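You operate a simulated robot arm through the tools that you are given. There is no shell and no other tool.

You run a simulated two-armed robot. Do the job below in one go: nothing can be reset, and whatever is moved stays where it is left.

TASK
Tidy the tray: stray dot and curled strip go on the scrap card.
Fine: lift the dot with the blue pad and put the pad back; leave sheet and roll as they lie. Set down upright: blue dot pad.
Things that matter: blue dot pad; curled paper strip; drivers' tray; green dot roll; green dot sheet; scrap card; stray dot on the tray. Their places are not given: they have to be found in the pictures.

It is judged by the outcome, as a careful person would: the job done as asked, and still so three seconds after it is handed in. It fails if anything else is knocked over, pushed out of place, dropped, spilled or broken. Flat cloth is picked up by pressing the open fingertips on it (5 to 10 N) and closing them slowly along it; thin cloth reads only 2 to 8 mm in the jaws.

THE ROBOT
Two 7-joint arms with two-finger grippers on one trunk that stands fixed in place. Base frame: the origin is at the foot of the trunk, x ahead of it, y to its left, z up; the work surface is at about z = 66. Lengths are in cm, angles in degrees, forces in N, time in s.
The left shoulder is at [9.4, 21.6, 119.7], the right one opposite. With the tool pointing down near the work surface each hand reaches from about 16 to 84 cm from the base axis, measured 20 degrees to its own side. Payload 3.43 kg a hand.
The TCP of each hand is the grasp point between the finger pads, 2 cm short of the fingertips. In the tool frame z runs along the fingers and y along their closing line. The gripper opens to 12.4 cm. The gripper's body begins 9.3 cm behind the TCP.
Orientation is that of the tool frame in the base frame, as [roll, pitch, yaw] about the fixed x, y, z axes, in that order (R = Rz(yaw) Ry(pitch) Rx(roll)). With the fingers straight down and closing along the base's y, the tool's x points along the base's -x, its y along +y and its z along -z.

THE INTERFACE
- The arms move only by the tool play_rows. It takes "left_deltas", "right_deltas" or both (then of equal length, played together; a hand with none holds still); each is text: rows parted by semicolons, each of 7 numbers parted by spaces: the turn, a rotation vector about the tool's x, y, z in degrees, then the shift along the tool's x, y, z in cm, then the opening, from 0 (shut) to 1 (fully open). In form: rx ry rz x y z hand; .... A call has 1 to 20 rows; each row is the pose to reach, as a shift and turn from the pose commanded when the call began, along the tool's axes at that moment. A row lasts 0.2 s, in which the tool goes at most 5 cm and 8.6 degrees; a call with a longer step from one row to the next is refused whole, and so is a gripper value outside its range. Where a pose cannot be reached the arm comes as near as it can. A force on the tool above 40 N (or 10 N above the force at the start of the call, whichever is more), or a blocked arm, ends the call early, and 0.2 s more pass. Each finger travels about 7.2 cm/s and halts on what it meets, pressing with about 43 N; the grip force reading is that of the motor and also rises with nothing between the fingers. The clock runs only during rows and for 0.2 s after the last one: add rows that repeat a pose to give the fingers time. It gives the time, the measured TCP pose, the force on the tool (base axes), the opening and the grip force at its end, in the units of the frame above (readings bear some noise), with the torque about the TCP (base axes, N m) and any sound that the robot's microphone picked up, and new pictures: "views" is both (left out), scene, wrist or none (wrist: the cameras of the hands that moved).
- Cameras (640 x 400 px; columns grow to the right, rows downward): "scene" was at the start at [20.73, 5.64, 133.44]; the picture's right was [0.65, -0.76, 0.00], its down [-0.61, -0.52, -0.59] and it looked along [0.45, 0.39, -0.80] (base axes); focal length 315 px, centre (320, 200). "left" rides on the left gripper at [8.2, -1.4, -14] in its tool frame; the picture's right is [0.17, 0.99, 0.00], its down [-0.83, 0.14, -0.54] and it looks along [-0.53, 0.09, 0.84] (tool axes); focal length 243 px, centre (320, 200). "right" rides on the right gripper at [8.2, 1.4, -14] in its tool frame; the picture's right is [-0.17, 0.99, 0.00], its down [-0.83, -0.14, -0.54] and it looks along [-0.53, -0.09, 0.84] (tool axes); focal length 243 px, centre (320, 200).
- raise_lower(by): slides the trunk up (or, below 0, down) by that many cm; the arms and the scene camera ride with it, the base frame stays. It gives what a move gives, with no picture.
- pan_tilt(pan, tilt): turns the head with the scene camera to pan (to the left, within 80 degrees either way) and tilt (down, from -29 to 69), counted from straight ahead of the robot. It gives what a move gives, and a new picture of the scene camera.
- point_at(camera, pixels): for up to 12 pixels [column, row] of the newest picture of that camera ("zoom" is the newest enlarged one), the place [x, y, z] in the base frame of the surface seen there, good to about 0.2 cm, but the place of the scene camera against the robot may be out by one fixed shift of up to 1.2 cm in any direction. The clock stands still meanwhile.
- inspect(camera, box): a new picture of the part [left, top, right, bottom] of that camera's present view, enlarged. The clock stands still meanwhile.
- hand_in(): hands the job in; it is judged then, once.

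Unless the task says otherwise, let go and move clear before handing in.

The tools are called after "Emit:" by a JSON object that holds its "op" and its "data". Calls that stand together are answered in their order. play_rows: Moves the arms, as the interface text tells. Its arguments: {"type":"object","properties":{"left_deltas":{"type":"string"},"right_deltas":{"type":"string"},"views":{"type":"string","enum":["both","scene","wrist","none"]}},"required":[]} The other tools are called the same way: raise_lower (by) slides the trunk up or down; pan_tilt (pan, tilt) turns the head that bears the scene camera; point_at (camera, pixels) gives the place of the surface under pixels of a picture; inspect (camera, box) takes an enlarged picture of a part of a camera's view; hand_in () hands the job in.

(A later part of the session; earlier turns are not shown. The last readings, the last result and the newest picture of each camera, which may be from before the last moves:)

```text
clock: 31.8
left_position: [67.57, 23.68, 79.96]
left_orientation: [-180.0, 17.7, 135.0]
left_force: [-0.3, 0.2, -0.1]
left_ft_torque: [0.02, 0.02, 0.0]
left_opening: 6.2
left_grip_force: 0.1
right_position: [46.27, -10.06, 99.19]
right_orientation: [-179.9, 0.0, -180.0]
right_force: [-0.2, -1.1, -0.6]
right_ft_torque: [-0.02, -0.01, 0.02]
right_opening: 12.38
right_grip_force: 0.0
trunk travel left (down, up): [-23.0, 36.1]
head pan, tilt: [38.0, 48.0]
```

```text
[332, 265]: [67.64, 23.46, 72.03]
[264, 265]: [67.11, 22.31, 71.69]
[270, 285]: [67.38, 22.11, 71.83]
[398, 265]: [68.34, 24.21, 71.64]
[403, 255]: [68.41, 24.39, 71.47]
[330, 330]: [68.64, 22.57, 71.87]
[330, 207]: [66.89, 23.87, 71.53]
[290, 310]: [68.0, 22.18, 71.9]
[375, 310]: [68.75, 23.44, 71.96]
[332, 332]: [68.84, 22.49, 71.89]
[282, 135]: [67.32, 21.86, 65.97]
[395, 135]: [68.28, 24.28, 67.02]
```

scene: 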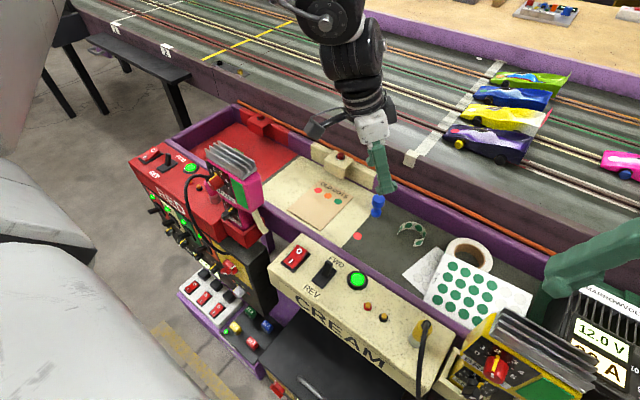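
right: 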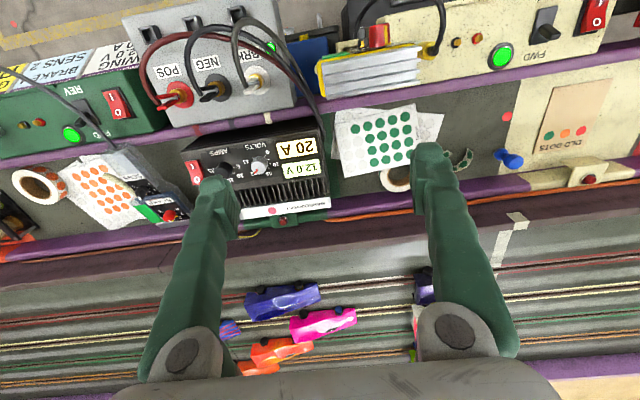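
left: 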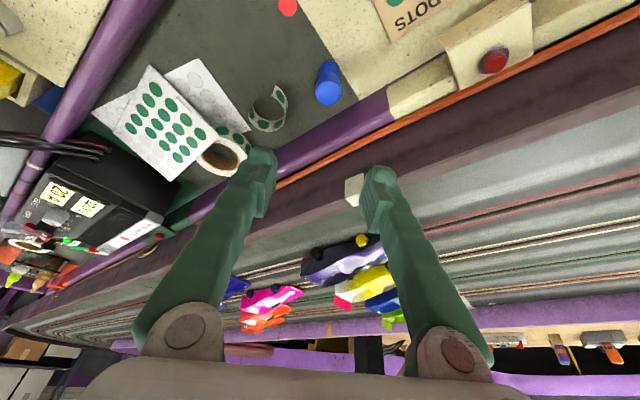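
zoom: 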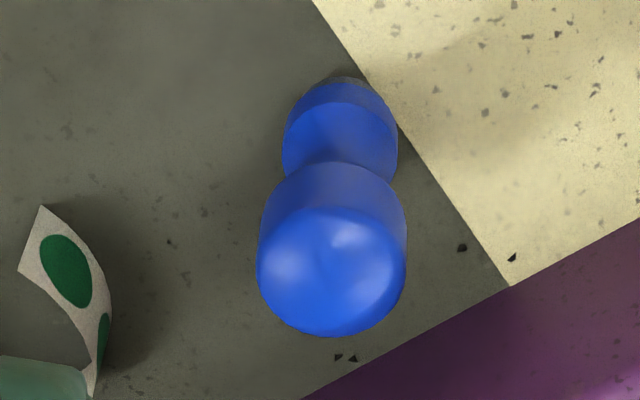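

The pad's top rim centres at about [67.8,23.3], z 72.0, diameter about 2.4. I'll lower to TCP z≈75 (tips about 73) over it with a 4.5 cm opening to check reach and alignment.

Emit:
{"op": "play_rows", "data": {"left_deltas": "0 0 0 0.5 -0.1 2 0.4; 0 0 0 1.14 -0.12 4.89 0.36; 0 0 0 1.14 -0.12 4.89 0.36; 0 0 0 1.14 -0.12 4.89 0.36", "views": "both"}}

Emit:
{"op": "inspect", "data": {"camera": "scene", "box": [340, 170, 436, 230]}}

Emit:
{"op": "inspect", "data": {"camera": "left", "box": [240, 80, 400, 180]}}

```text
clock: 32.8
left_position: [67.58, 23.29, 74.81]
left_orientation: [180.0, 17.7, 134.9]
left_force: [-0.1, 0.0, 0.7]
left_ft_torque: [-0.04, 0.01, 0.03]
left_opening: 4.48
left_grip_force: 0.1
right_position: [46.27, -10.02, 99.02]
right_orientation: [179.9, 0.0, 180.0]
right_force: [0.2, 0.1, 0.0]
right_ft_torque: [-0.02, 0.0, 0.01]
right_opening: 12.39
right_grip_force: 0.1
trunk travel left (down, up): [-23.0, 36.1]
head pan, tilt: [38.0, 48.0]
```

scene: 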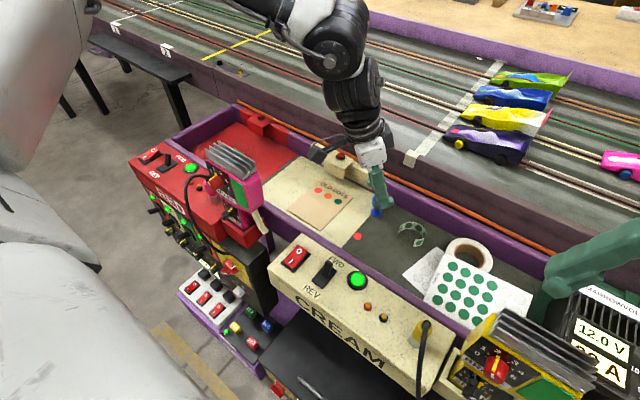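
left: 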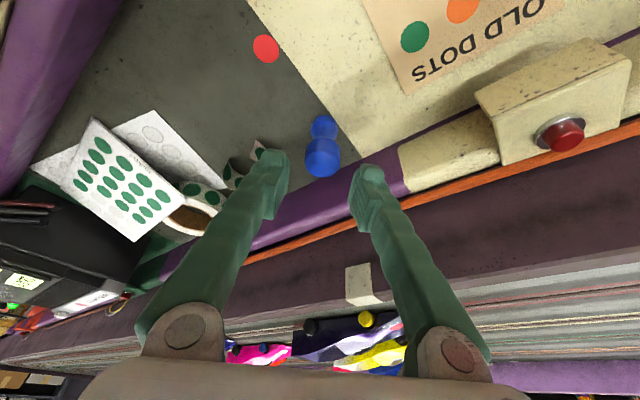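

```text
6.67 times, centred on (388, 200) of scene
```

zoom: 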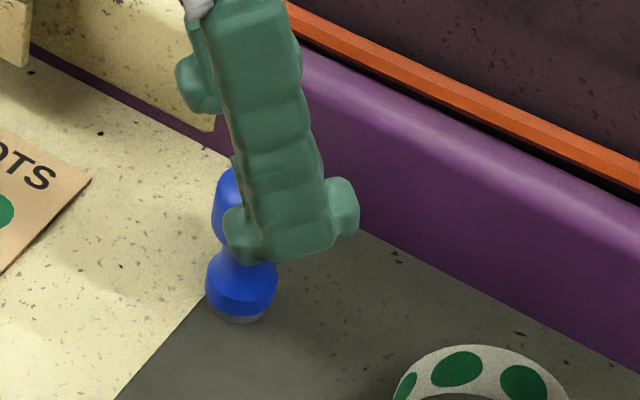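

```text
4.00 times, centred on (320, 130) of left
```

zoom: 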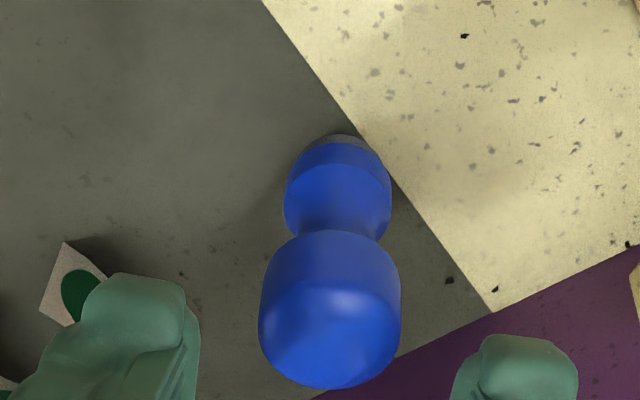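

Fingers straddle the pad evenly ((275,160) and (368,175), pad at (322,160)). I'll verify the pad rim on this zoom before the final descent.

Emit:
{"op": "point_at", "data": {"camera": "zoom", "pixels": [[264, 310], [398, 310], [330, 382], [330, 330], [330, 300], [330, 240], [330, 235], [287, 190], [388, 190], [340, 140], [340, 200], [330, 270]]}}

```text
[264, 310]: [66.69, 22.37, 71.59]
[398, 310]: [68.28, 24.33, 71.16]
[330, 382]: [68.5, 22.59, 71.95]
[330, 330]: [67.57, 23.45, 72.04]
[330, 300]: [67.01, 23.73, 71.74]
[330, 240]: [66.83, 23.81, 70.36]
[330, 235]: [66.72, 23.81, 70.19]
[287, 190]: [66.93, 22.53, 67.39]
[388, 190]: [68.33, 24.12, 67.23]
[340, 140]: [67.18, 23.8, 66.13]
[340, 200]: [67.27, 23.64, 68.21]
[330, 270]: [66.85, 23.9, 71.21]
```

The pad axis is at about [67.7,23.15], well centred along the closing line. I'll lower to TCP z≈70.6 and close gently on the cap.

Emit:
{"op": "play_rows", "data": {"left_deltas": "0 0 0 0.5 0 2 0.36; 0 0 0 1.04 0 4.08 0.36; 0 0 0 1.04 0 4.08 0.36; 0 0 0 1.04 0 4.08 0.28; 0 0 0 1.04 0 4.08 0.24; 0 0 0 1.04 0 4.08 0.2; 0 0 0 1.04 0 4.08 0.16; 0 0 0 1.04 0 4.08 0.12; 0 0 0 1.04 0 4.08 0.1; 0 0 0 1.04 0 4.08 0.1", "views": "both"}}

Emit:
{"op": "inspect", "data": {"camera": "scene", "box": [340, 170, 436, 230]}}

Emit:
{"op": "inspect", "data": {"camera": "left", "box": [240, 100, 400, 200]}}

```text
clock: 35.0
left_position: [67.72, 23.05, 70.72]
left_orientation: [180.0, 17.7, 135.0]
left_force: [1.0, 0.2, 0.2]
left_ft_torque: [0.01, 0.0, -0.02]
left_opening: 2.53
left_grip_force: 42.9
right_position: [46.17, -10.1, 99.02]
right_orientation: [-180.0, 0.0, -180.0]
right_force: [-0.2, -0.7, -0.4]
right_ft_torque: [0.04, 0.02, -0.01]
right_opening: 12.38
right_grip_force: 0.1
trunk travel left (down, up): [-23.0, 36.1]
head pan, tilt: [38.0, 48.0]
```

scene: 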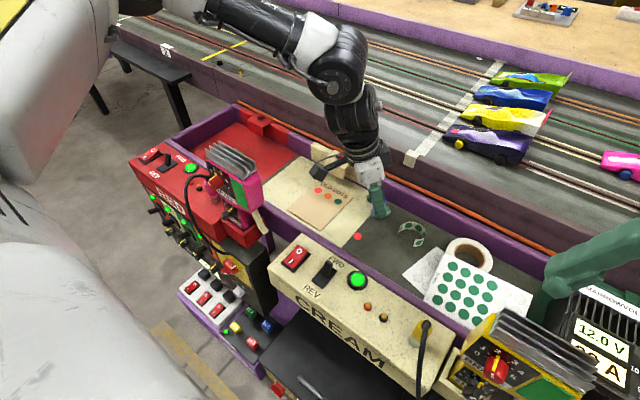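
left: 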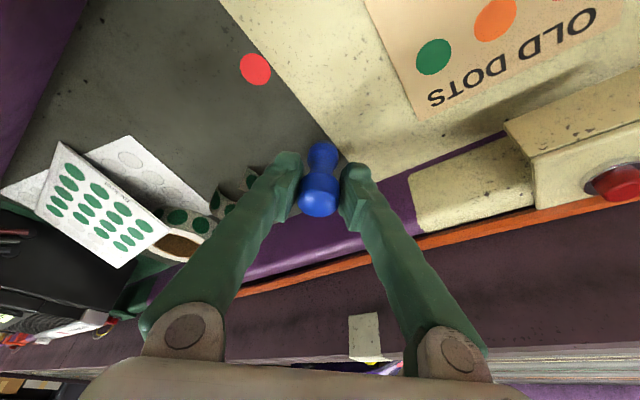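

```text
6.67 times, centred on (388, 200) of scene
```

zoom: 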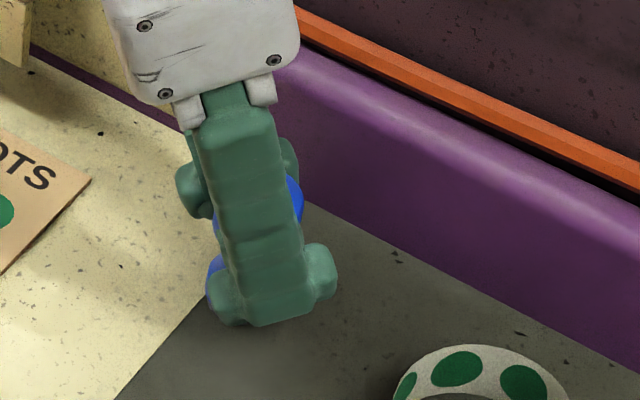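

```text
4.00 times, centred on (320, 150) of left
```

zoom: 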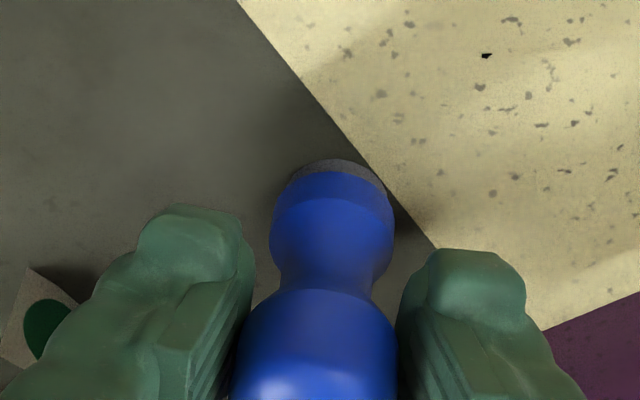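

The pad is gripped (opening 2.53, force 42.9 N). Before lifting I'll measure the dot at (255,69) in the left view precisely.

Emit:
{"op": "inspect", "data": {"camera": "left", "box": [223, 44, 287, 84]}}

Emit:
{"op": "point_at", "data": {"camera": "left", "pixels": [[255, 69], [240, 69], [270, 69], [255, 55], [255, 84], [434, 56], [494, 18], [382, 30], [418, 116], [430, 90]]}}

```text
10.00 times, centred on (255, 64) of left
```

zoom: 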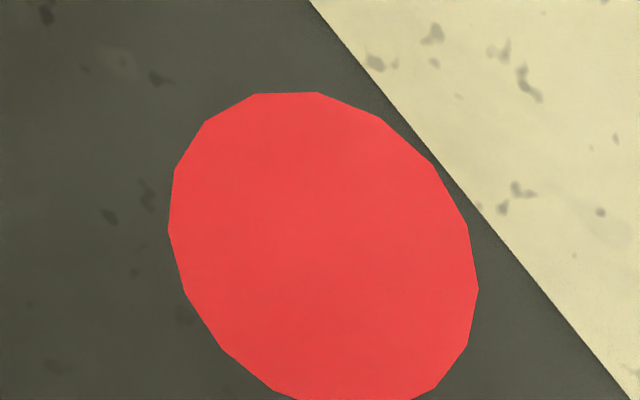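

```text
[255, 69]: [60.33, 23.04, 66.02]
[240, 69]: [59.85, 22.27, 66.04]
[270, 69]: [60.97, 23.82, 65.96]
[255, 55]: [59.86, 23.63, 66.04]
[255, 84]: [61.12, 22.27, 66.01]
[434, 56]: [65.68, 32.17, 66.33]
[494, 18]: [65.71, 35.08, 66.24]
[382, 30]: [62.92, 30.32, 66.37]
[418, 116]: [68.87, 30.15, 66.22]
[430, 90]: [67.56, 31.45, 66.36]
```

The dot's centre is at about [60.4,23.05]. I'll lift the pad 4 cm, carry it over the dot and look.

Emit:
{"op": "play_rows", "data": {"left_deltas": "0 0 0 -0.3 0 -0.95 0.1; 0 0 0 -0.61 0 -1.9 0.1; 0 0 0 -1.216 0 -3.81 0.1; 0 0 0 0.4 -1.7 -4.3 0.1; 0 0 0 2.0 -3.4 -4.8 0.1; 0 0 0 3.66 -5.2 -5.37 0.1; 0 0 0 3.66 -5.2 -5.37 0.1", "views": "both"}}

Emit:
{"op": "inspect", "data": {"camera": "scene", "box": [310, 190, 406, 250]}}

Emit:
{"op": "inspect", "data": {"camera": "left", "box": [240, 100, 400, 200]}}

```text
clock: 36.6
left_position: [60.57, 22.99, 74.59]
left_orientation: [-179.9, 17.7, 135.0]
left_force: [-0.3, -0.4, -0.9]
left_ft_torque: [0.03, 0.03, 0.01]
left_opening: 2.56
left_grip_force: 43.3
right_position: [46.29, -10.1, 99.08]
right_orientation: [180.0, 0.1, -180.0]
right_force: [0.5, 0.0, -0.2]
right_ft_torque: [0.02, 0.01, -0.04]
right_opening: 12.41
right_grip_force: 0.1
trunk travel left (down, up): [-23.0, 36.1]
head pan, tilt: [38.0, 48.0]
```

scene: 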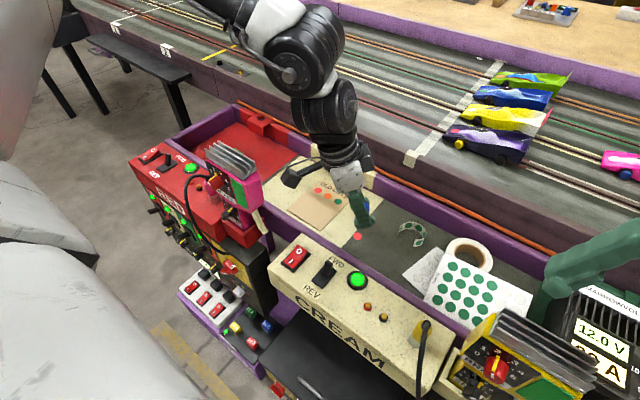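
left: 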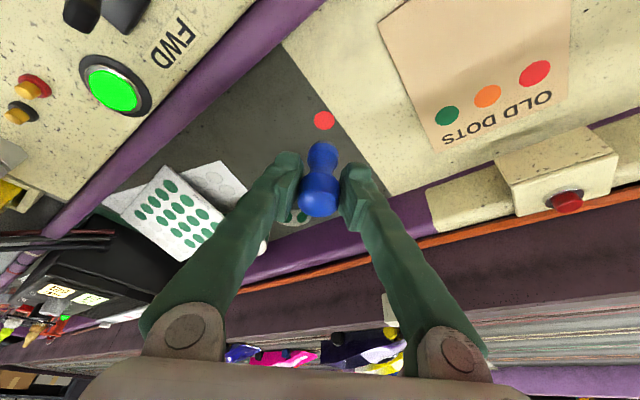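

```text
6.67 times, centred on (358, 220) of scene
```

zoom: 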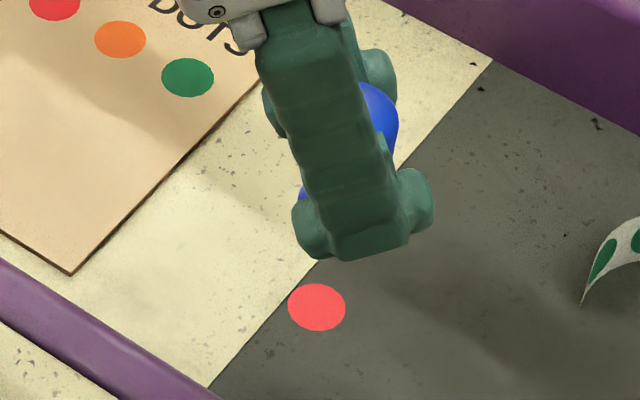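

```text
4.00 times, centred on (320, 150) of left
```

zoom: 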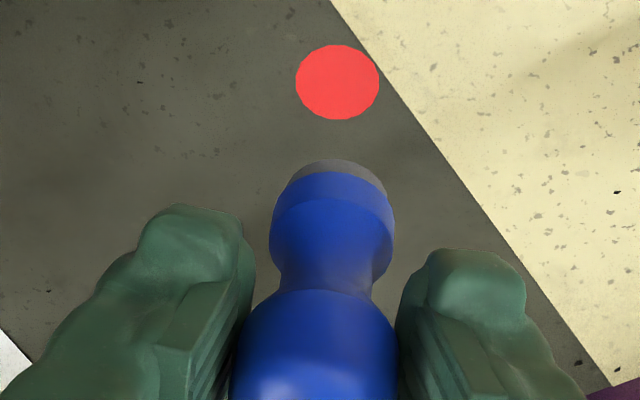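

The pad is held upright over the dot. I'll measure the dot centre (338,82) and the pad's lower rim on this zoom to fine-tune the alignment.

Emit:
{"op": "point_at", "data": {"camera": "zoom", "pixels": [[338, 82], [298, 82], [378, 82], [338, 47], [338, 118], [330, 163], [290, 180], [380, 180], [330, 200], [330, 310]]}}

```text
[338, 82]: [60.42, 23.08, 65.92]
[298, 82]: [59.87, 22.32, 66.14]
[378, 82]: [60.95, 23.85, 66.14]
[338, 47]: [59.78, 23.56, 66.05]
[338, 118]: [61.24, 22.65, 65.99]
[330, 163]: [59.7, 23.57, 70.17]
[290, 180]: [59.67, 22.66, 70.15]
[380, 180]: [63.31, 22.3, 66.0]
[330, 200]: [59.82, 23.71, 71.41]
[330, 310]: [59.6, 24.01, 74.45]
```

The pad is aligned with the dot within about 0.1 cm. I'll lower it and press gently in small steps while watching the force.

Emit:
{"op": "play_rows", "data": {"left_deltas": "0 0 0 0.6 0 1.9 0.1; 0 0 0 1.064 0 3.336 0.1; 0 0 0 1.155 0 3.62 0.1; 0 0 0 1.216 0 3.81 0.1; 0 0 0 1.246 0 3.907 0.1; 0 0 0 1.277 0 4.003 0.1; 0 0 0 1.277 0 4.003 0.1", "views": "both"}}

```text
clock: 38.2
left_position: [60.56, 22.82, 70.64]
left_orientation: [180.0, 17.8, 135.0]
left_force: [-0.1, 1.9, 9.5]
left_ft_torque: [0.08, 0.05, -0.02]
left_opening: 2.52
left_grip_force: 43.4
right_position: [46.12, -10.05, 99.15]
right_orientation: [179.9, 0.1, 180.0]
right_force: [-0.2, -0.1, -1.2]
right_ft_torque: [0.02, 0.0, 0.01]
right_opening: 12.39
right_grip_force: 0.1
trunk travel left (down, up): [-23.0, 36.1]
head pan, tilt: [38.0, 48.0]
```

scene: 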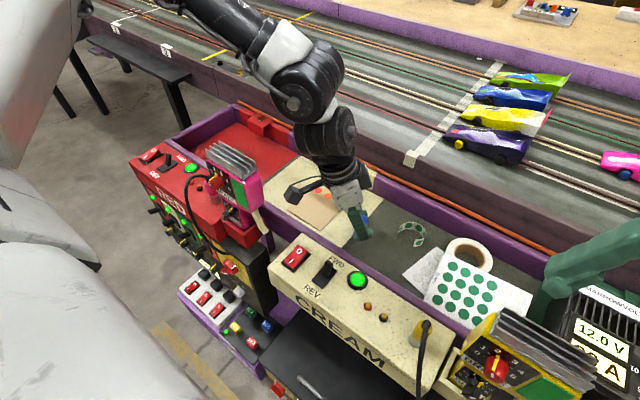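
left: 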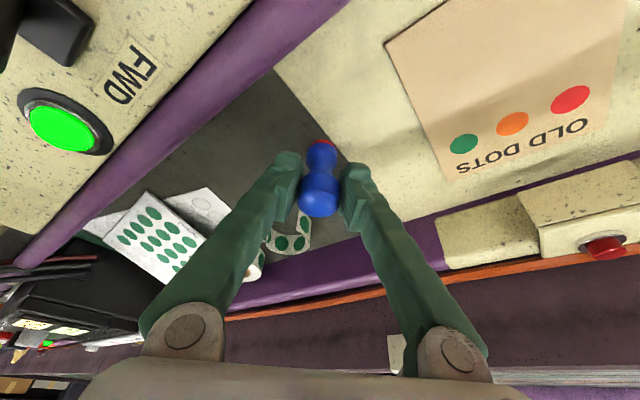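

It presses with 9.5 N on the dot. I'll hold a moment, then lift slowly and check whether the dot came along.

Emit:
{"op": "play_rows", "data": {"left_deltas": "0 0 0 0 0 0 0.1; 0 0 0 0 0 0 0.1; 0 0 0 -0.1 0 -0.3 0.1; 0 0 0 -0.3 0 -0.95 0.1; 0 0 0 -0.61 0 -1.9 0.1; 0 0 0 -1.277 0 -4.003 0.1; 0 0 0 -1.277 0 -4.003 0.1", "views": "both"}}

Emit:
{"op": "inspect", "data": {"camera": "scene", "box": [310, 190, 406, 250]}}

Emit:
{"op": "inspect", "data": {"camera": "left", "box": [240, 100, 400, 200]}}

```text
clock: 39.8
left_position: [60.66, 23.11, 74.74]
left_orientation: [-179.8, 17.7, 135.1]
left_force: [0.6, 0.3, -0.8]
left_ft_torque: [-0.02, 0.02, 0.0]
left_opening: 2.49
left_grip_force: 43.1
right_position: [46.26, -10.01, 99.05]
right_orientation: [-179.9, 0.0, 180.0]
right_force: [-0.3, -0.5, 0.2]
right_ft_torque: [0.0, -0.01, 0.0]
right_opening: 12.42
right_grip_force: 0.1
trunk travel left (down, up): [-23.0, 36.1]
head pan, tilt: [38.0, 48.0]
```

scene: 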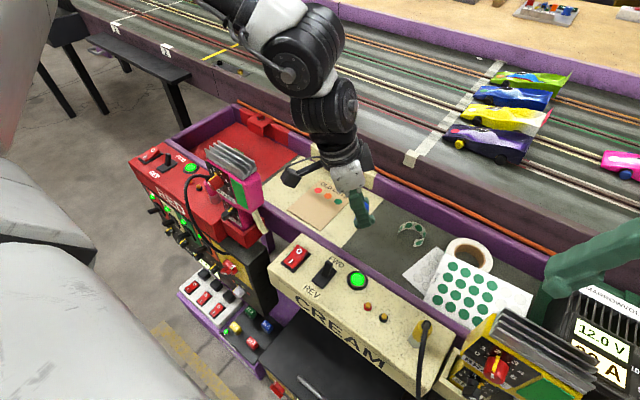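
left: 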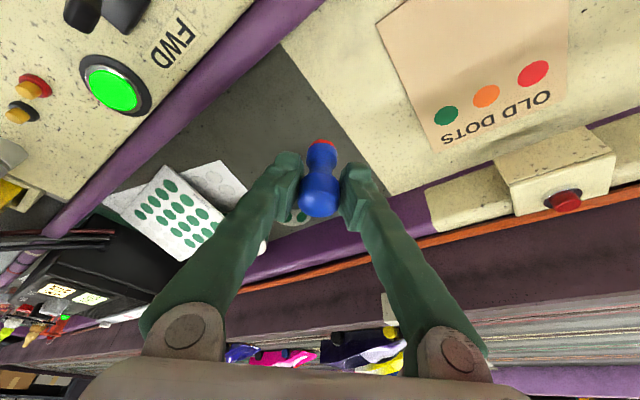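

```text
6.67 times, centred on (358, 220) of scene
```

zoom: 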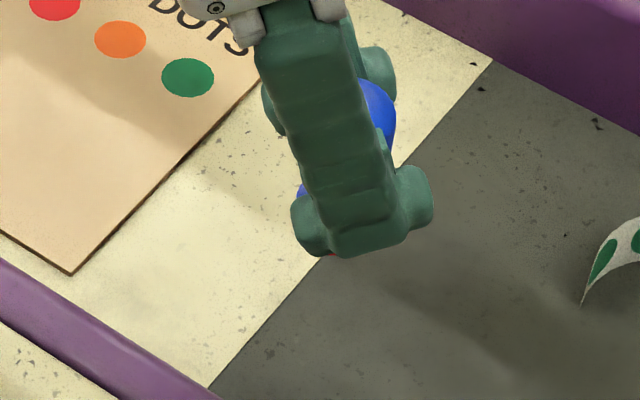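

```text
4.00 times, centred on (320, 150) of left
```

zoom: 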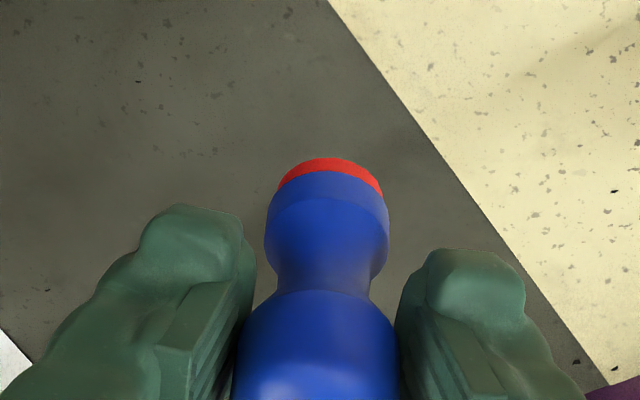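

The red dot now sticks to the pad's base and the tray spot is bare. I'll carry it over an empty part of the card, around [59.4,32.6], and look.

Emit:
{"op": "play_rows", "data": {"left_deltas": "0 0 0 1.8 1.5 -0.57 0.1; 0 0 0 3.55 3.02 -1.13 0.1; 0 0 0 5.3 4.5 -1.7 0.1; 0 0 0 7.11 6.04 -2.27 0.1; 0 0 0 7.11 6.04 -2.27 0.1", "views": "both"}}

Emit:
{"op": "inspect", "data": {"camera": "left", "box": [200, 40, 440, 190]}}

```text
clock: 41.0
left_position: [59.69, 32.65, 74.72]
left_orientation: [180.0, 17.7, 134.9]
left_force: [0.4, 0.6, 0.1]
left_ft_torque: [0.02, 0.01, -0.03]
left_opening: 2.51
left_grip_force: 42.4
right_position: [46.19, -10.08, 99.09]
right_orientation: [180.0, 0.0, -179.9]
right_force: [0.0, -0.8, 0.4]
right_ft_torque: [-0.02, -0.01, -0.04]
right_opening: 12.43
right_grip_force: 0.1
trunk travel left (down, up): [-23.0, 36.1]
head pan, tilt: [38.0, 48.0]
```

scene: 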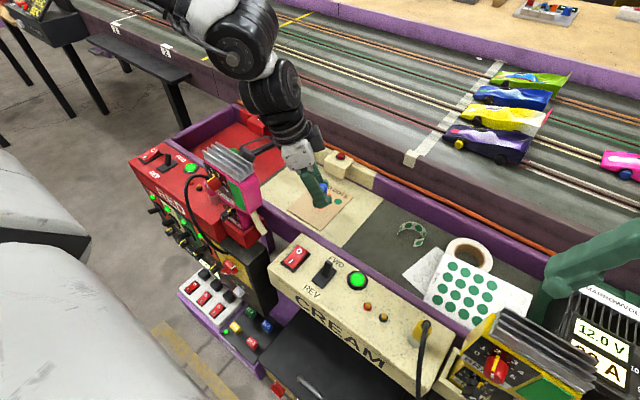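
left: 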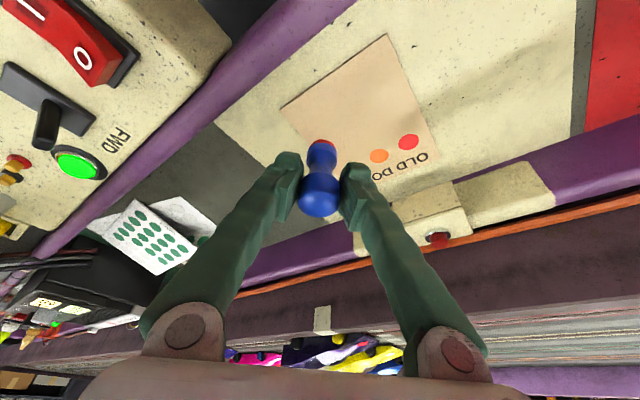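

```text
2.67 times, centred on (320, 115) of left
```

zoom: 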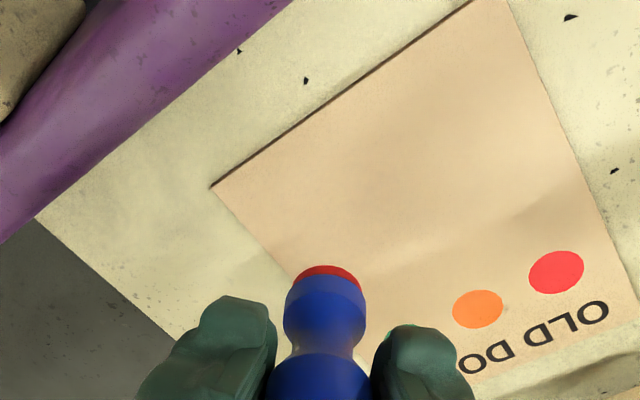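

Over the card: its near corner is at zoom (212,187). I'll measure the card edges here to confirm the dot will land inside.

Emit:
{"op": "point_at", "data": {"camera": "zoom", "pixels": [[216, 187], [500, 5], [255, 235], [300, 280], [620, 270], [400, 120], [330, 230], [325, 272], [477, 309], [556, 272], [560, 120], [350, 100]]}}

```text
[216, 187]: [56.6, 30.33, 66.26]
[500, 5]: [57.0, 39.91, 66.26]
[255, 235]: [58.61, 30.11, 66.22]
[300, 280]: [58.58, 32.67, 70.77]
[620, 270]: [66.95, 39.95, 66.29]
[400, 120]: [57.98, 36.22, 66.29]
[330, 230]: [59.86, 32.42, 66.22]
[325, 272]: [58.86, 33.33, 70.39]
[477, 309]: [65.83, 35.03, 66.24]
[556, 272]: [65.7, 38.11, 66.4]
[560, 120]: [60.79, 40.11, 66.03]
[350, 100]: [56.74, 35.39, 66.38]
```

The dot will land at about [59.5,32.7], well inside the card (x 56.6–69.7, y 30.2–40). I'll press it down gently.

Emit:
{"op": "play_rows", "data": {"left_deltas": "0 0 0 0.6 0 1.9 0.1; 0 0 0 0.97 0 3.05 0.1; 0 0 0 1.06 0 3.34 0.1; 0 0 0 1.125 0 3.53 0.1; 0 0 0 1.155 0 3.62 0.1; 0 0 0 1.186 0 3.72 0.1; 0 0 0 1.216 0 3.81 0.1; 0 0 0 1.216 0 3.81 0.1", "views": "none"}}

```text
clock: 42.8
left_position: [59.51, 32.57, 70.81]
left_orientation: [179.8, 17.8, 134.9]
left_force: [0.0, 2.7, 12.0]
left_ft_torque: [0.05, 0.07, -0.05]
left_opening: 2.53
left_grip_force: 43.3
right_position: [46.23, -10.08, 99.08]
right_orientation: [-180.0, 0.1, 180.0]
right_force: [0.4, -0.1, 0.3]
right_ft_torque: [-0.03, -0.05, 0.02]
right_opening: 12.42
right_grip_force: 0.0
trunk travel left (down, up): [-23.0, 36.1]
head pan, tilt: [38.0, 48.0]
```

It presses with 12 N. I'll lift just 1 cm slowly and check that the dot stays on the card and the card stays down.

Emit:
{"op": "play_rows", "data": {"left_deltas": "0 0 0 0 0 0 0.1; 0 0 0 0 0 0 0.1; 0 0 0 -0.06 0 -0.19 0.1; 0 0 0 -0.12 0 -0.38 0.1; 0 0 0 -0.21 0 -0.67 0.1; 0 0 0 -0.365 0 -1.14 0.1; 0 0 0 -0.365 0 -1.14 0.1", "views": "none"}}

Emit:
{"op": "inspect", "data": {"camera": "left", "box": [240, 80, 400, 180]}}

Emit:
{"op": "inspect", "data": {"camera": "scene", "box": [270, 170, 366, 230]}}

```text
clock: 44.4
left_position: [59.42, 32.67, 72.08]
left_orientation: [-179.9, 17.8, 134.9]
left_force: [0.1, 0.4, -0.2]
left_ft_torque: [0.0, -0.01, 0.0]
left_opening: 2.5
left_grip_force: 42.8
right_position: [46.25, -10.08, 99.13]
right_orientation: [-180.0, 0.0, 180.0]
right_force: [0.6, 0.0, 0.1]
right_ft_torque: [-0.03, 0.0, 0.02]
right_opening: 12.39
right_grip_force: 0.0
trunk travel left (down, up): [-23.0, 36.1]
head pan, tilt: [38.0, 48.0]
```

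```text
4.00 times, centred on (320, 130) of left
```

zoom: 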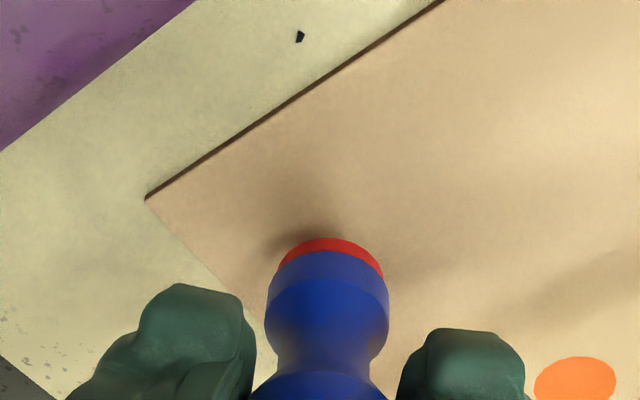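

```text
6.67 times, centred on (318, 200) of scene
```

zoom: 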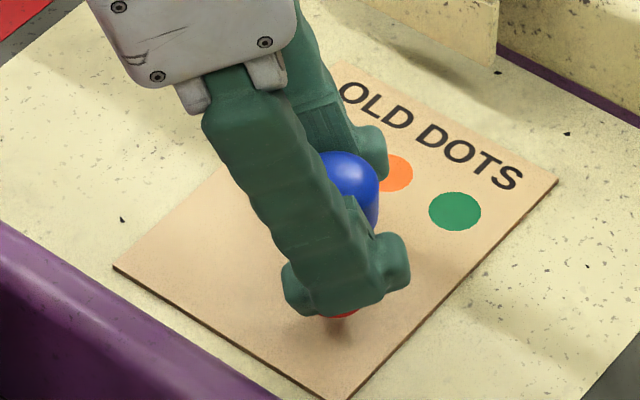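

The dot is still on the pad (red rim at zoom (330,245)) and the card stayed put. I'll press again more firmly and hold it longer.

Emit:
{"op": "play_rows", "data": {"left_deltas": "0 0 0 0.25 0 0.8 0.1; 0 0 0 0.334 0 1.05 0.1; 0 0 0 0.365 0 1.14 0.1; 0 0 0 0.395 0 1.24 0.1; 0 0 0 0.426 0 1.334 0.1; 0 0 0 0.45 0 1.41 0.1; 0 0 0 0.45 0 1.41 0.1; 0 0 0 0.45 0 1.41 0.1; 0 0 0 0.45 0 1.41 0.1; 0 0 0 0.45 0 1.41 0.1; 0 0 0 0.45 0 1.41 0.1", "views": "none"}}

Emit:
{"op": "play_rows", "data": {"left_deltas": "0 0 0 -0.06 0 -0.19 0.1; 0 0 0 -0.12 0 -0.38 0.1; 0 0 0 -0.21 0 -0.67 0.1; 0 0 0 -0.365 0 -1.14 0.1; 0 0 0 -0.5 0 -1.57 0.1; 0 0 0 -0.5 0 -1.57 0.1", "views": "none"}}

Emit:
{"op": "inspect", "data": {"camera": "left", "box": [240, 80, 400, 180]}}

```text
clock: 46.8
left_position: [59.35, 32.41, 70.72]
left_orientation: [179.9, 17.9, 134.9]
left_force: [5.0, -1.4, 35.1]
left_ft_torque: [-0.13, -0.16, -0.05]
left_opening: 2.49
left_grip_force: 42.9
right_position: [46.04, -10.17, 99.23]
right_orientation: [179.9, 0.1, 180.0]
right_force: [-0.2, -0.5, -0.6]
right_ft_torque: [0.02, 0.0, -0.02]
right_opening: 12.4
right_grip_force: 0.1
trunk travel left (down, up): [-23.0, 36.1]
head pan, tilt: [38.0, 48.0]
```

```text
clock: 48.2
left_position: [59.46, 32.7, 72.05]
left_orientation: [-179.9, 17.6, 135.0]
left_force: [-1.1, -0.3, -1.0]
left_ft_torque: [-0.06, 0.0, -0.05]
left_opening: 2.51
left_grip_force: 43.1
right_position: [46.32, -10.07, 99.05]
right_orientation: [180.0, 0.1, -180.0]
right_force: [0.8, -0.3, -0.3]
right_ft_torque: [0.0, 0.02, -0.01]
right_opening: 12.42
right_grip_force: 0.1
trunk travel left (down, up): [-23.0, 36.1]
head pan, tilt: [38.0, 48.0]
```

```text
4.00 times, centred on (320, 130) of left
```

zoom: 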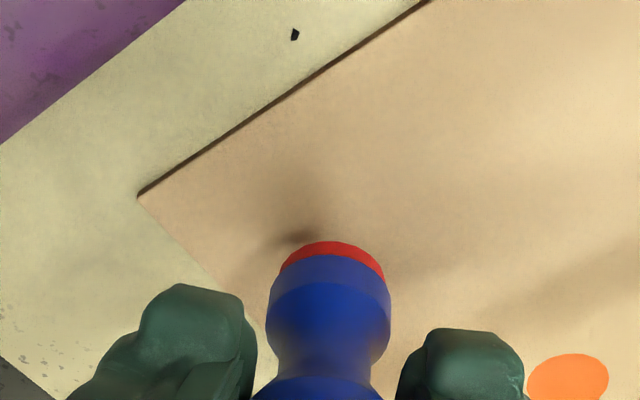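

Even at 35 N the dot stays on the pad, so it needs shear or peeling. I'll press lightly and twist the pad about 30° clockwise (which swings the wrist camera away from the pink controller), then lift.

Emit:
{"op": "play_rows", "data": {"left_deltas": "0 0 0 0.213 0 0.667 0.1; 0 0 0 0.334 0 1.048 0.1; 0 0 0 0.365 0 1.144 0.1; 0 0 0 0.386 0 1.21 0.1; 0 0 0 0.386 0 1.21 0.1; 1.82 0 5.72 0.386 0 1.21 0.1; 3.65 0 11.44 0.386 0 1.21 0.1; 5.47 0 17.15 0.386 0 1.21 0.1; 7.3 0 22.87 0.386 0 1.21 0.1; 9.12 0 28.59 0.386 0 1.21 0.1; 9.12 0 28.59 0.386 0 1.21 0.1", "views": "none"}}

```text
clock: 50.6
left_position: [59.55, 32.64, 70.8]
left_orientation: [-180.0, 17.7, 104.9]
left_force: [0.4, 0.2, 2.0]
left_ft_torque: [-0.04, 0.03, 0.02]
left_opening: 2.49
left_grip_force: 42.5
right_position: [46.28, -10.08, 99.03]
right_orientation: [180.0, 0.1, -179.9]
right_force: [-1.0, 0.6, -0.7]
right_ft_torque: [0.01, 0.01, -0.02]
right_opening: 12.38
right_grip_force: 0.1
trunk travel left (down, up): [-23.0, 36.1]
head pan, tilt: [38.0, 48.0]
```

It twisted 30° with a light 2 N press at the end. I'll lift 1.3 cm and look.

Emit:
{"op": "play_rows", "data": {"left_deltas": "0 0 0 -0.06 0 -0.19 0.1; 0 0 0 -0.15 0 -0.48 0.1; 0 0 0 -0.27 0 -0.86 0.1; 0 0 0 -0.395 0 -1.24 0.1; 0 0 0 -0.395 0 -1.24 0.1", "views": "both"}}

Emit:
{"op": "inspect", "data": {"camera": "left", "box": [240, 80, 400, 180]}}

Emit:
{"op": "inspect", "data": {"camera": "scene", "box": [270, 170, 366, 230]}}

```text
clock: 51.8
left_position: [59.6, 32.65, 72.05]
left_orientation: [-180.0, 17.7, 105.0]
left_force: [0.3, 1.1, -0.3]
left_ft_torque: [0.0, 0.01, 0.0]
left_opening: 2.48
left_grip_force: 43.4
right_position: [46.24, -10.13, 99.07]
right_orientation: [180.0, 0.0, -180.0]
right_force: [0.0, 0.1, 0.1]
right_ft_torque: [0.03, 0.01, 0.02]
right_opening: 12.4
right_grip_force: 0.0
trunk travel left (down, up): [-23.0, 36.1]
head pan, tilt: [38.0, 48.0]
```

scene: 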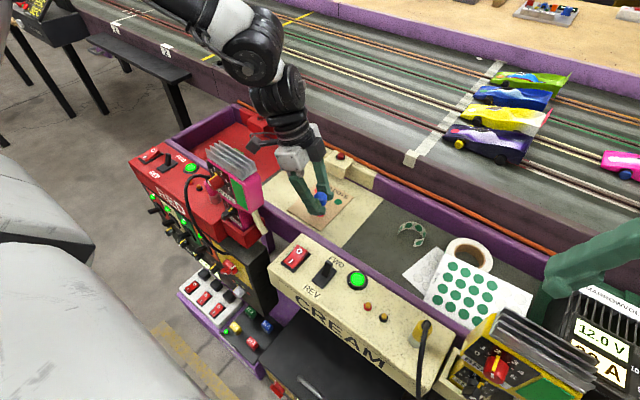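
left: 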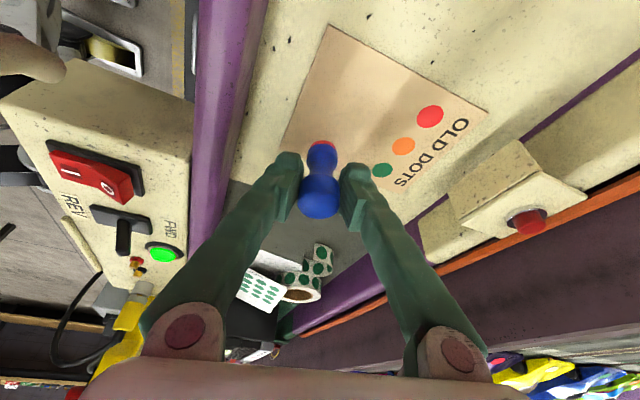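

```text
4.00 times, centred on (320, 130) of left
```

zoom: 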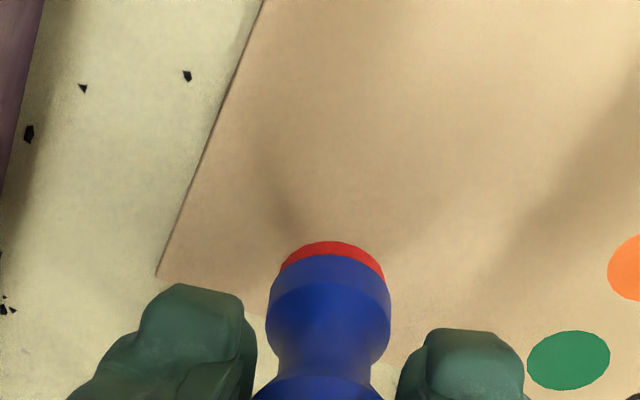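

```text
6.67 times, centred on (318, 200) of scene
```

zoom: 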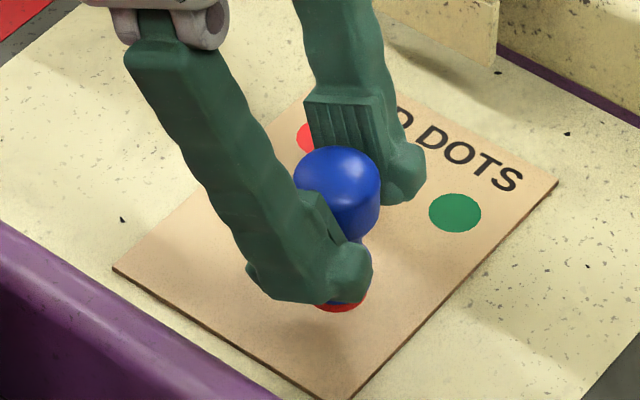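

A light twist did not release it either. I'll try peeling: press, rock the pad about 15° onto its far edge (leaning away from the controllers), and lift while tilted.

Emit:
{"op": "play_rows", "data": {"left_deltas": "0 0 0 0.304 0 0.953 0.1; 0 0 0 0.395 0 1.239 0.1; 0 0 0 0.432 0 1.353 0.1; 0 0 0 0.432 0 1.353 0.1; 0 0 0 0.432 0 1.353 0.1; 4.77 0 -1.52 0.371 0.41 1.163 0.1; 9.53 0 -3.04 0.363 0.82 1.139 0.1; 14.3 0 -4.56 0.366 1.234 1.148 0.1; 14.3 0 -4.56 0.366 1.234 1.148 0.1; 14.3 0 -4.56 0.243 1.234 0.762 0.1; 14.3 0 -4.56 0.091 1.234 0.286 0.1; 14.3 0 -4.56 0.091 1.234 0.286 0.1", "views": "both"}}

Emit:
{"op": "inspect", "data": {"camera": "left", "box": [240, 80, 400, 180]}}

Emit:
{"op": "inspect", "data": {"camera": "scene", "box": [270, 170, 366, 230]}}

```text
clock: 54.4
left_position: [60.66, 32.99, 71.84]
left_orientation: [-164.3, 17.0, 109.7]
left_force: [0.1, -0.3, -0.4]
left_ft_torque: [-0.01, 0.01, -0.01]
left_opening: 2.47
left_grip_force: 42.8
right_position: [46.29, -10.21, 98.98]
right_orientation: [-180.0, 0.0, -180.0]
right_force: [0.2, -0.2, 0.5]
right_ft_torque: [0.03, -0.01, -0.03]
right_opening: 12.37
right_grip_force: 0.1
trunk travel left (down, up): [-23.0, 36.1]
head pan, tilt: [38.0, 48.0]
```

scene: 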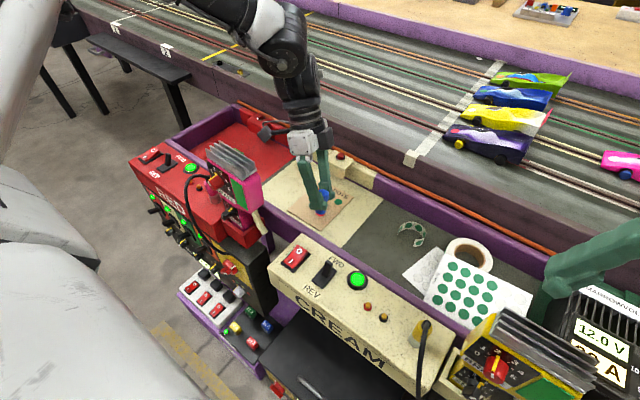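
left: 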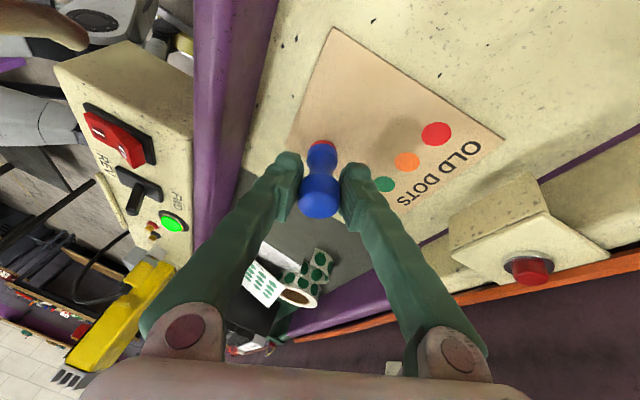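

```text
4.00 times, centred on (320, 130) of left
```

zoom: 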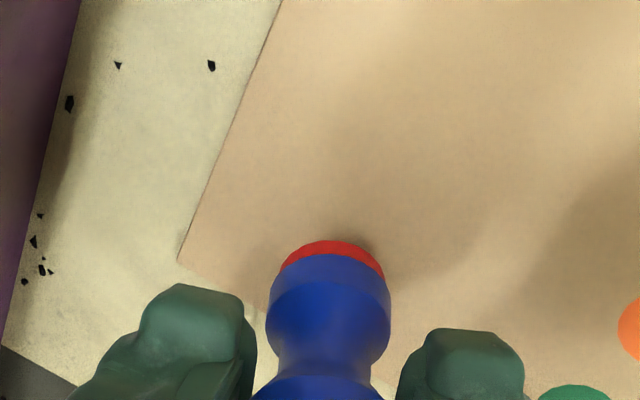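

```text
6.67 times, centred on (318, 200) of scene
```

zoom: 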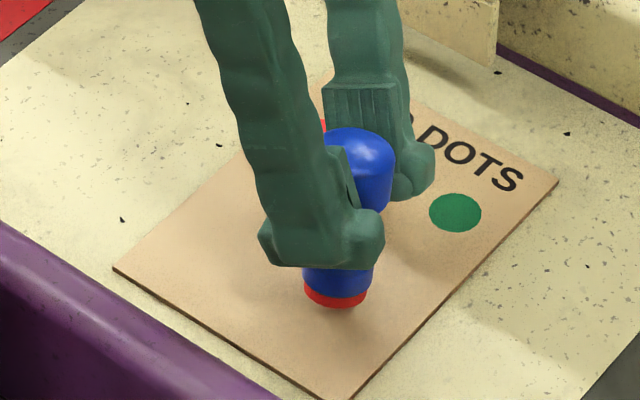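

The dot still clings (red band at scene zoom (335,295)). I'll straighten the pad again above the same spot, then try a firm press with a twist back.

Emit:
{"op": "play_rows", "data": {"left_deltas": "-4.77 0 1.52 0 -0.42 0 0.1; -9.53 0 3.04 0 -0.85 0.02 0.1; -14.3 0 4.56 0.009 -1.27 0.028 0.1; -14.3 0 4.56 0.009 -1.27 0.028 0.1", "views": "none"}}

Emit:
{"op": "inspect", "data": {"camera": "left", "box": [240, 80, 400, 180]}}

Emit:
{"op": "inspect", "data": {"camera": "right", "box": [400, 0, 640, 150]}}

```text
clock: 55.4
left_position: [59.51, 32.68, 72.03]
left_orientation: [179.9, 17.6, 105.0]
left_force: [1.2, 0.5, -0.9]
left_ft_torque: [-0.02, 0.0, 0.01]
left_opening: 2.5
left_grip_force: 42.7
right_position: [46.29, -10.11, 99.02]
right_orientation: [180.0, 0.0, 179.9]
right_force: [0.4, -0.5, -0.3]
right_ft_torque: [-0.01, 0.05, 0.02]
right_opening: 12.42
right_grip_force: 0.1
trunk travel left (down, up): [-23.0, 36.1]
head pan, tilt: [38.0, 48.0]
```

```text
4.00 times, centred on (320, 130) of left
```

zoom: 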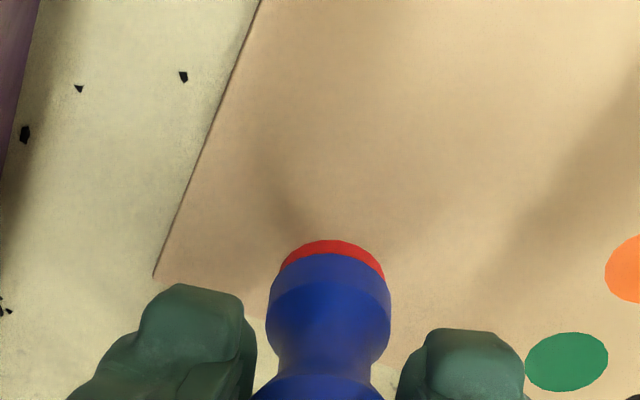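

```text
2.67 times, centred on (520, 75) of right
```

zoom: 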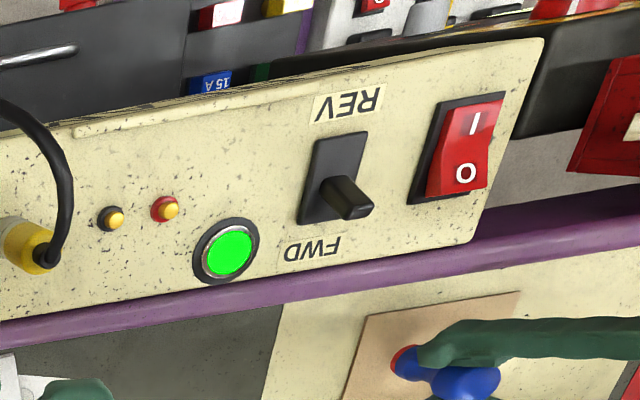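

The card has not shifted. Now I'll press firmly and twist back 30° under load.

Emit:
{"op": "play_rows", "data": {"left_deltas": "0 0 0 0.304 0 0.953 0.1; 0 0 0 0.395 0 1.239 0.1; 0 0 0 0.432 0 1.353 0.1; 0 0 0 0.441 0 1.382 0.1; 0 0 0 0.441 0 1.382 0.1; -1.82 0 -5.72 0.441 0 1.382 0.1; -3.65 0 -11.44 0.441 0 1.382 0.1; -5.47 0 -17.15 0.441 0 1.382 0.1; -7.3 0 -22.87 0.441 0 1.382 0.1; -9.12 0 -28.59 0.441 0 1.382 0.1; -9.12 0 -28.59 0.441 0 1.382 0.1", "views": "none"}}

Emit:
{"op": "play_rows", "data": {"left_deltas": "0 0 0 -0.06 0 -0.19 0.1; 0 0 0 -0.15 0 -0.48 0.1; 0 0 0 -0.27 0 -0.86 0.1; 0 0 0 -0.441 0 -1.382 0.1; 0 0 0 -0.441 0 -1.382 0.1", "views": "wrist"}}

Emit:
{"op": "inspect", "data": {"camera": "left", "box": [240, 80, 400, 180]}}

```text
clock: 57.8
left_position: [59.56, 32.53, 70.71]
left_orientation: [179.9, 17.7, 135.1]
left_force: [-0.7, -1.8, 16.8]
left_ft_torque: [-0.07, 0.08, 0.0]
left_opening: 2.48
left_grip_force: 42.9
right_position: [46.18, -10.16, 99.06]
right_orientation: [179.9, 0.1, -179.9]
right_force: [-0.7, -0.2, 0.6]
right_ft_torque: [0.01, -0.01, 0.0]
right_opening: 12.36
right_grip_force: 0.0
trunk travel left (down, up): [-23.0, 36.1]
head pan, tilt: [38.0, 48.0]
```

```text
clock: 59.0
left_position: [59.48, 32.67, 72.0]
left_orientation: [-179.9, 17.7, 135.0]
left_force: [0.1, -0.2, -2.1]
left_ft_torque: [0.0, 0.0, -0.04]
left_opening: 2.51
left_grip_force: 43.2
right_position: [46.35, -10.04, 99.05]
right_orientation: [180.0, 0.0, 180.0]
right_force: [0.9, -0.2, -0.3]
right_ft_torque: [0.03, 0.0, 0.01]
right_opening: 12.39
right_grip_force: 0.1
trunk travel left (down, up): [-23.0, 36.1]
head pan, tilt: [38.0, 48.0]
```

left: 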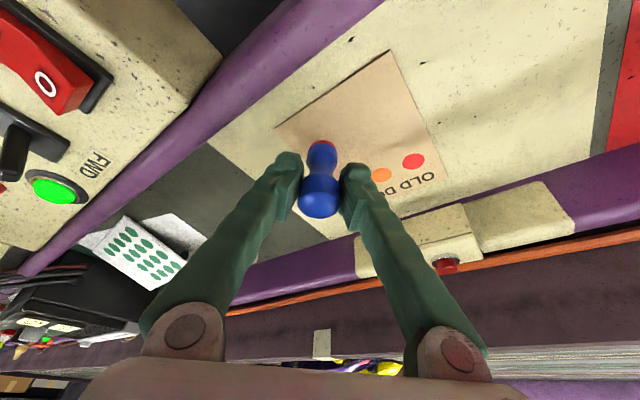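

```text
4.00 times, centred on (320, 130) of left
```

zoom: 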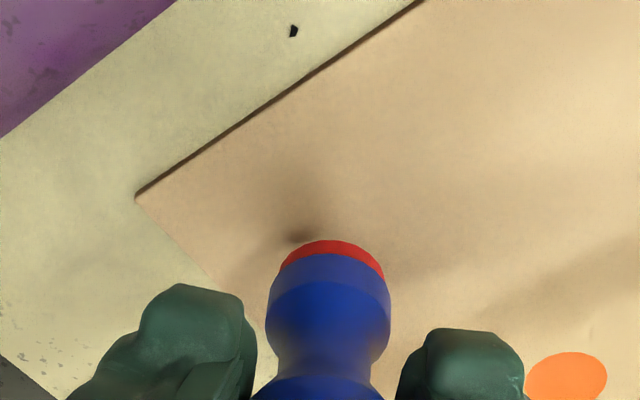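

The firm twist didn't free it either; the card stayed put. I'll stand the pad on the card, let go of it for a moment, then take it up again.

Emit:
{"op": "play_rows", "data": {"left_deltas": "0 0 0 0.304 0 0.953 0.1; 0 0 0 0.36 0 1.13 0.1; 0 0 0 0.365 0 1.144 0.1; 0 0 0 0.365 0 1.144 0.15; 0 0 0 0.365 0 1.144 0.2; 0 0 0 0.365 0 1.144 0.24; 0 0 0 0.365 0 1.144 0.28; 0 0 0 0.365 0 1.144 0.34; 0 0 0 0.365 0 1.144 0.34; 0 0 0 0.365 0 1.144 0.34; 0 0 0 0.365 0 1.144 0.34; 0 0 0 0.365 0 1.144 0.34", "views": "both"}}

Emit:
{"op": "inspect", "data": {"camera": "left", "box": [240, 80, 400, 180]}}

Emit:
{"op": "inspect", "data": {"camera": "scene", "box": [270, 170, 366, 230]}}

```text
clock: 61.6
left_position: [59.48, 32.53, 70.91]
left_orientation: [-180.0, 17.8, 135.0]
left_force: [0.9, 0.2, 0.3]
left_ft_torque: [0.02, 0.06, -0.03]
left_opening: 4.24
left_grip_force: 0.1
right_position: [46.25, -10.13, 99.14]
right_orientation: [-180.0, 0.1, 180.0]
right_force: [-0.4, 0.5, -0.4]
right_ft_torque: [-0.01, -0.01, 0.02]
right_opening: 12.4
right_grip_force: 0.0
trunk travel left (down, up): [-23.0, 36.1]
head pan, tilt: [38.0, 48.0]
```

scene: 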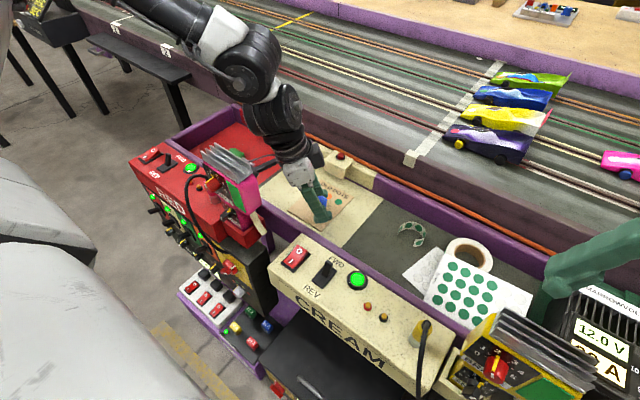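
left: 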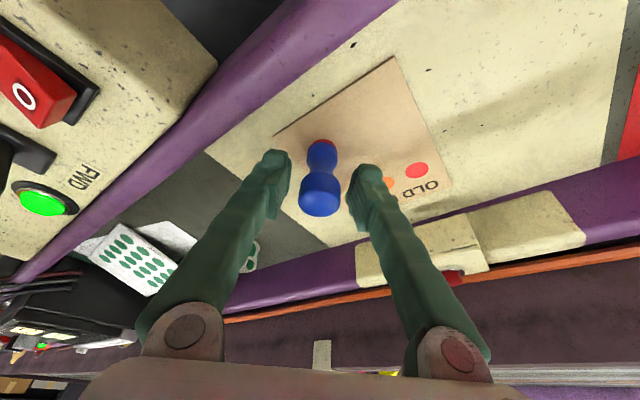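

```text
4.00 times, centred on (320, 130) of left
```

zoom: 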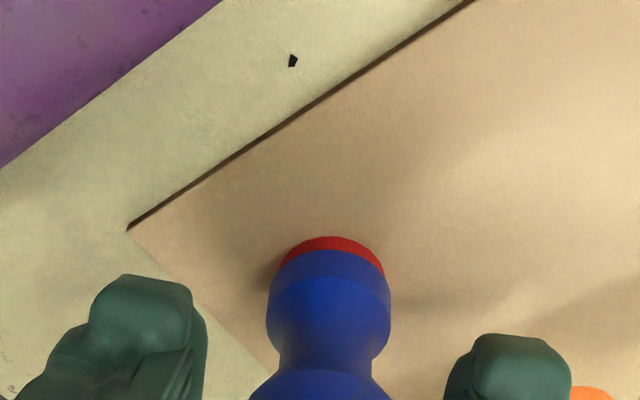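

```text
6.67 times, centred on (318, 200) of scene
```

zoom: 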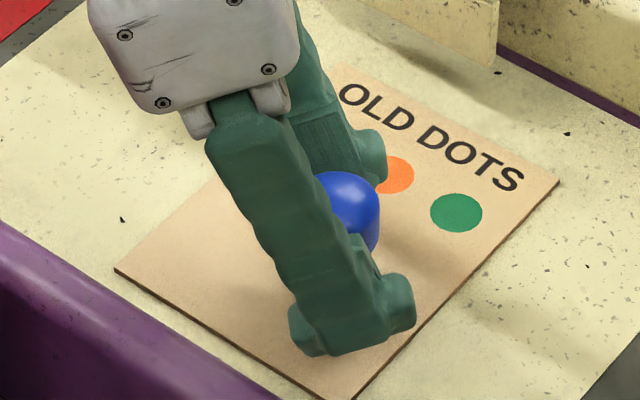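

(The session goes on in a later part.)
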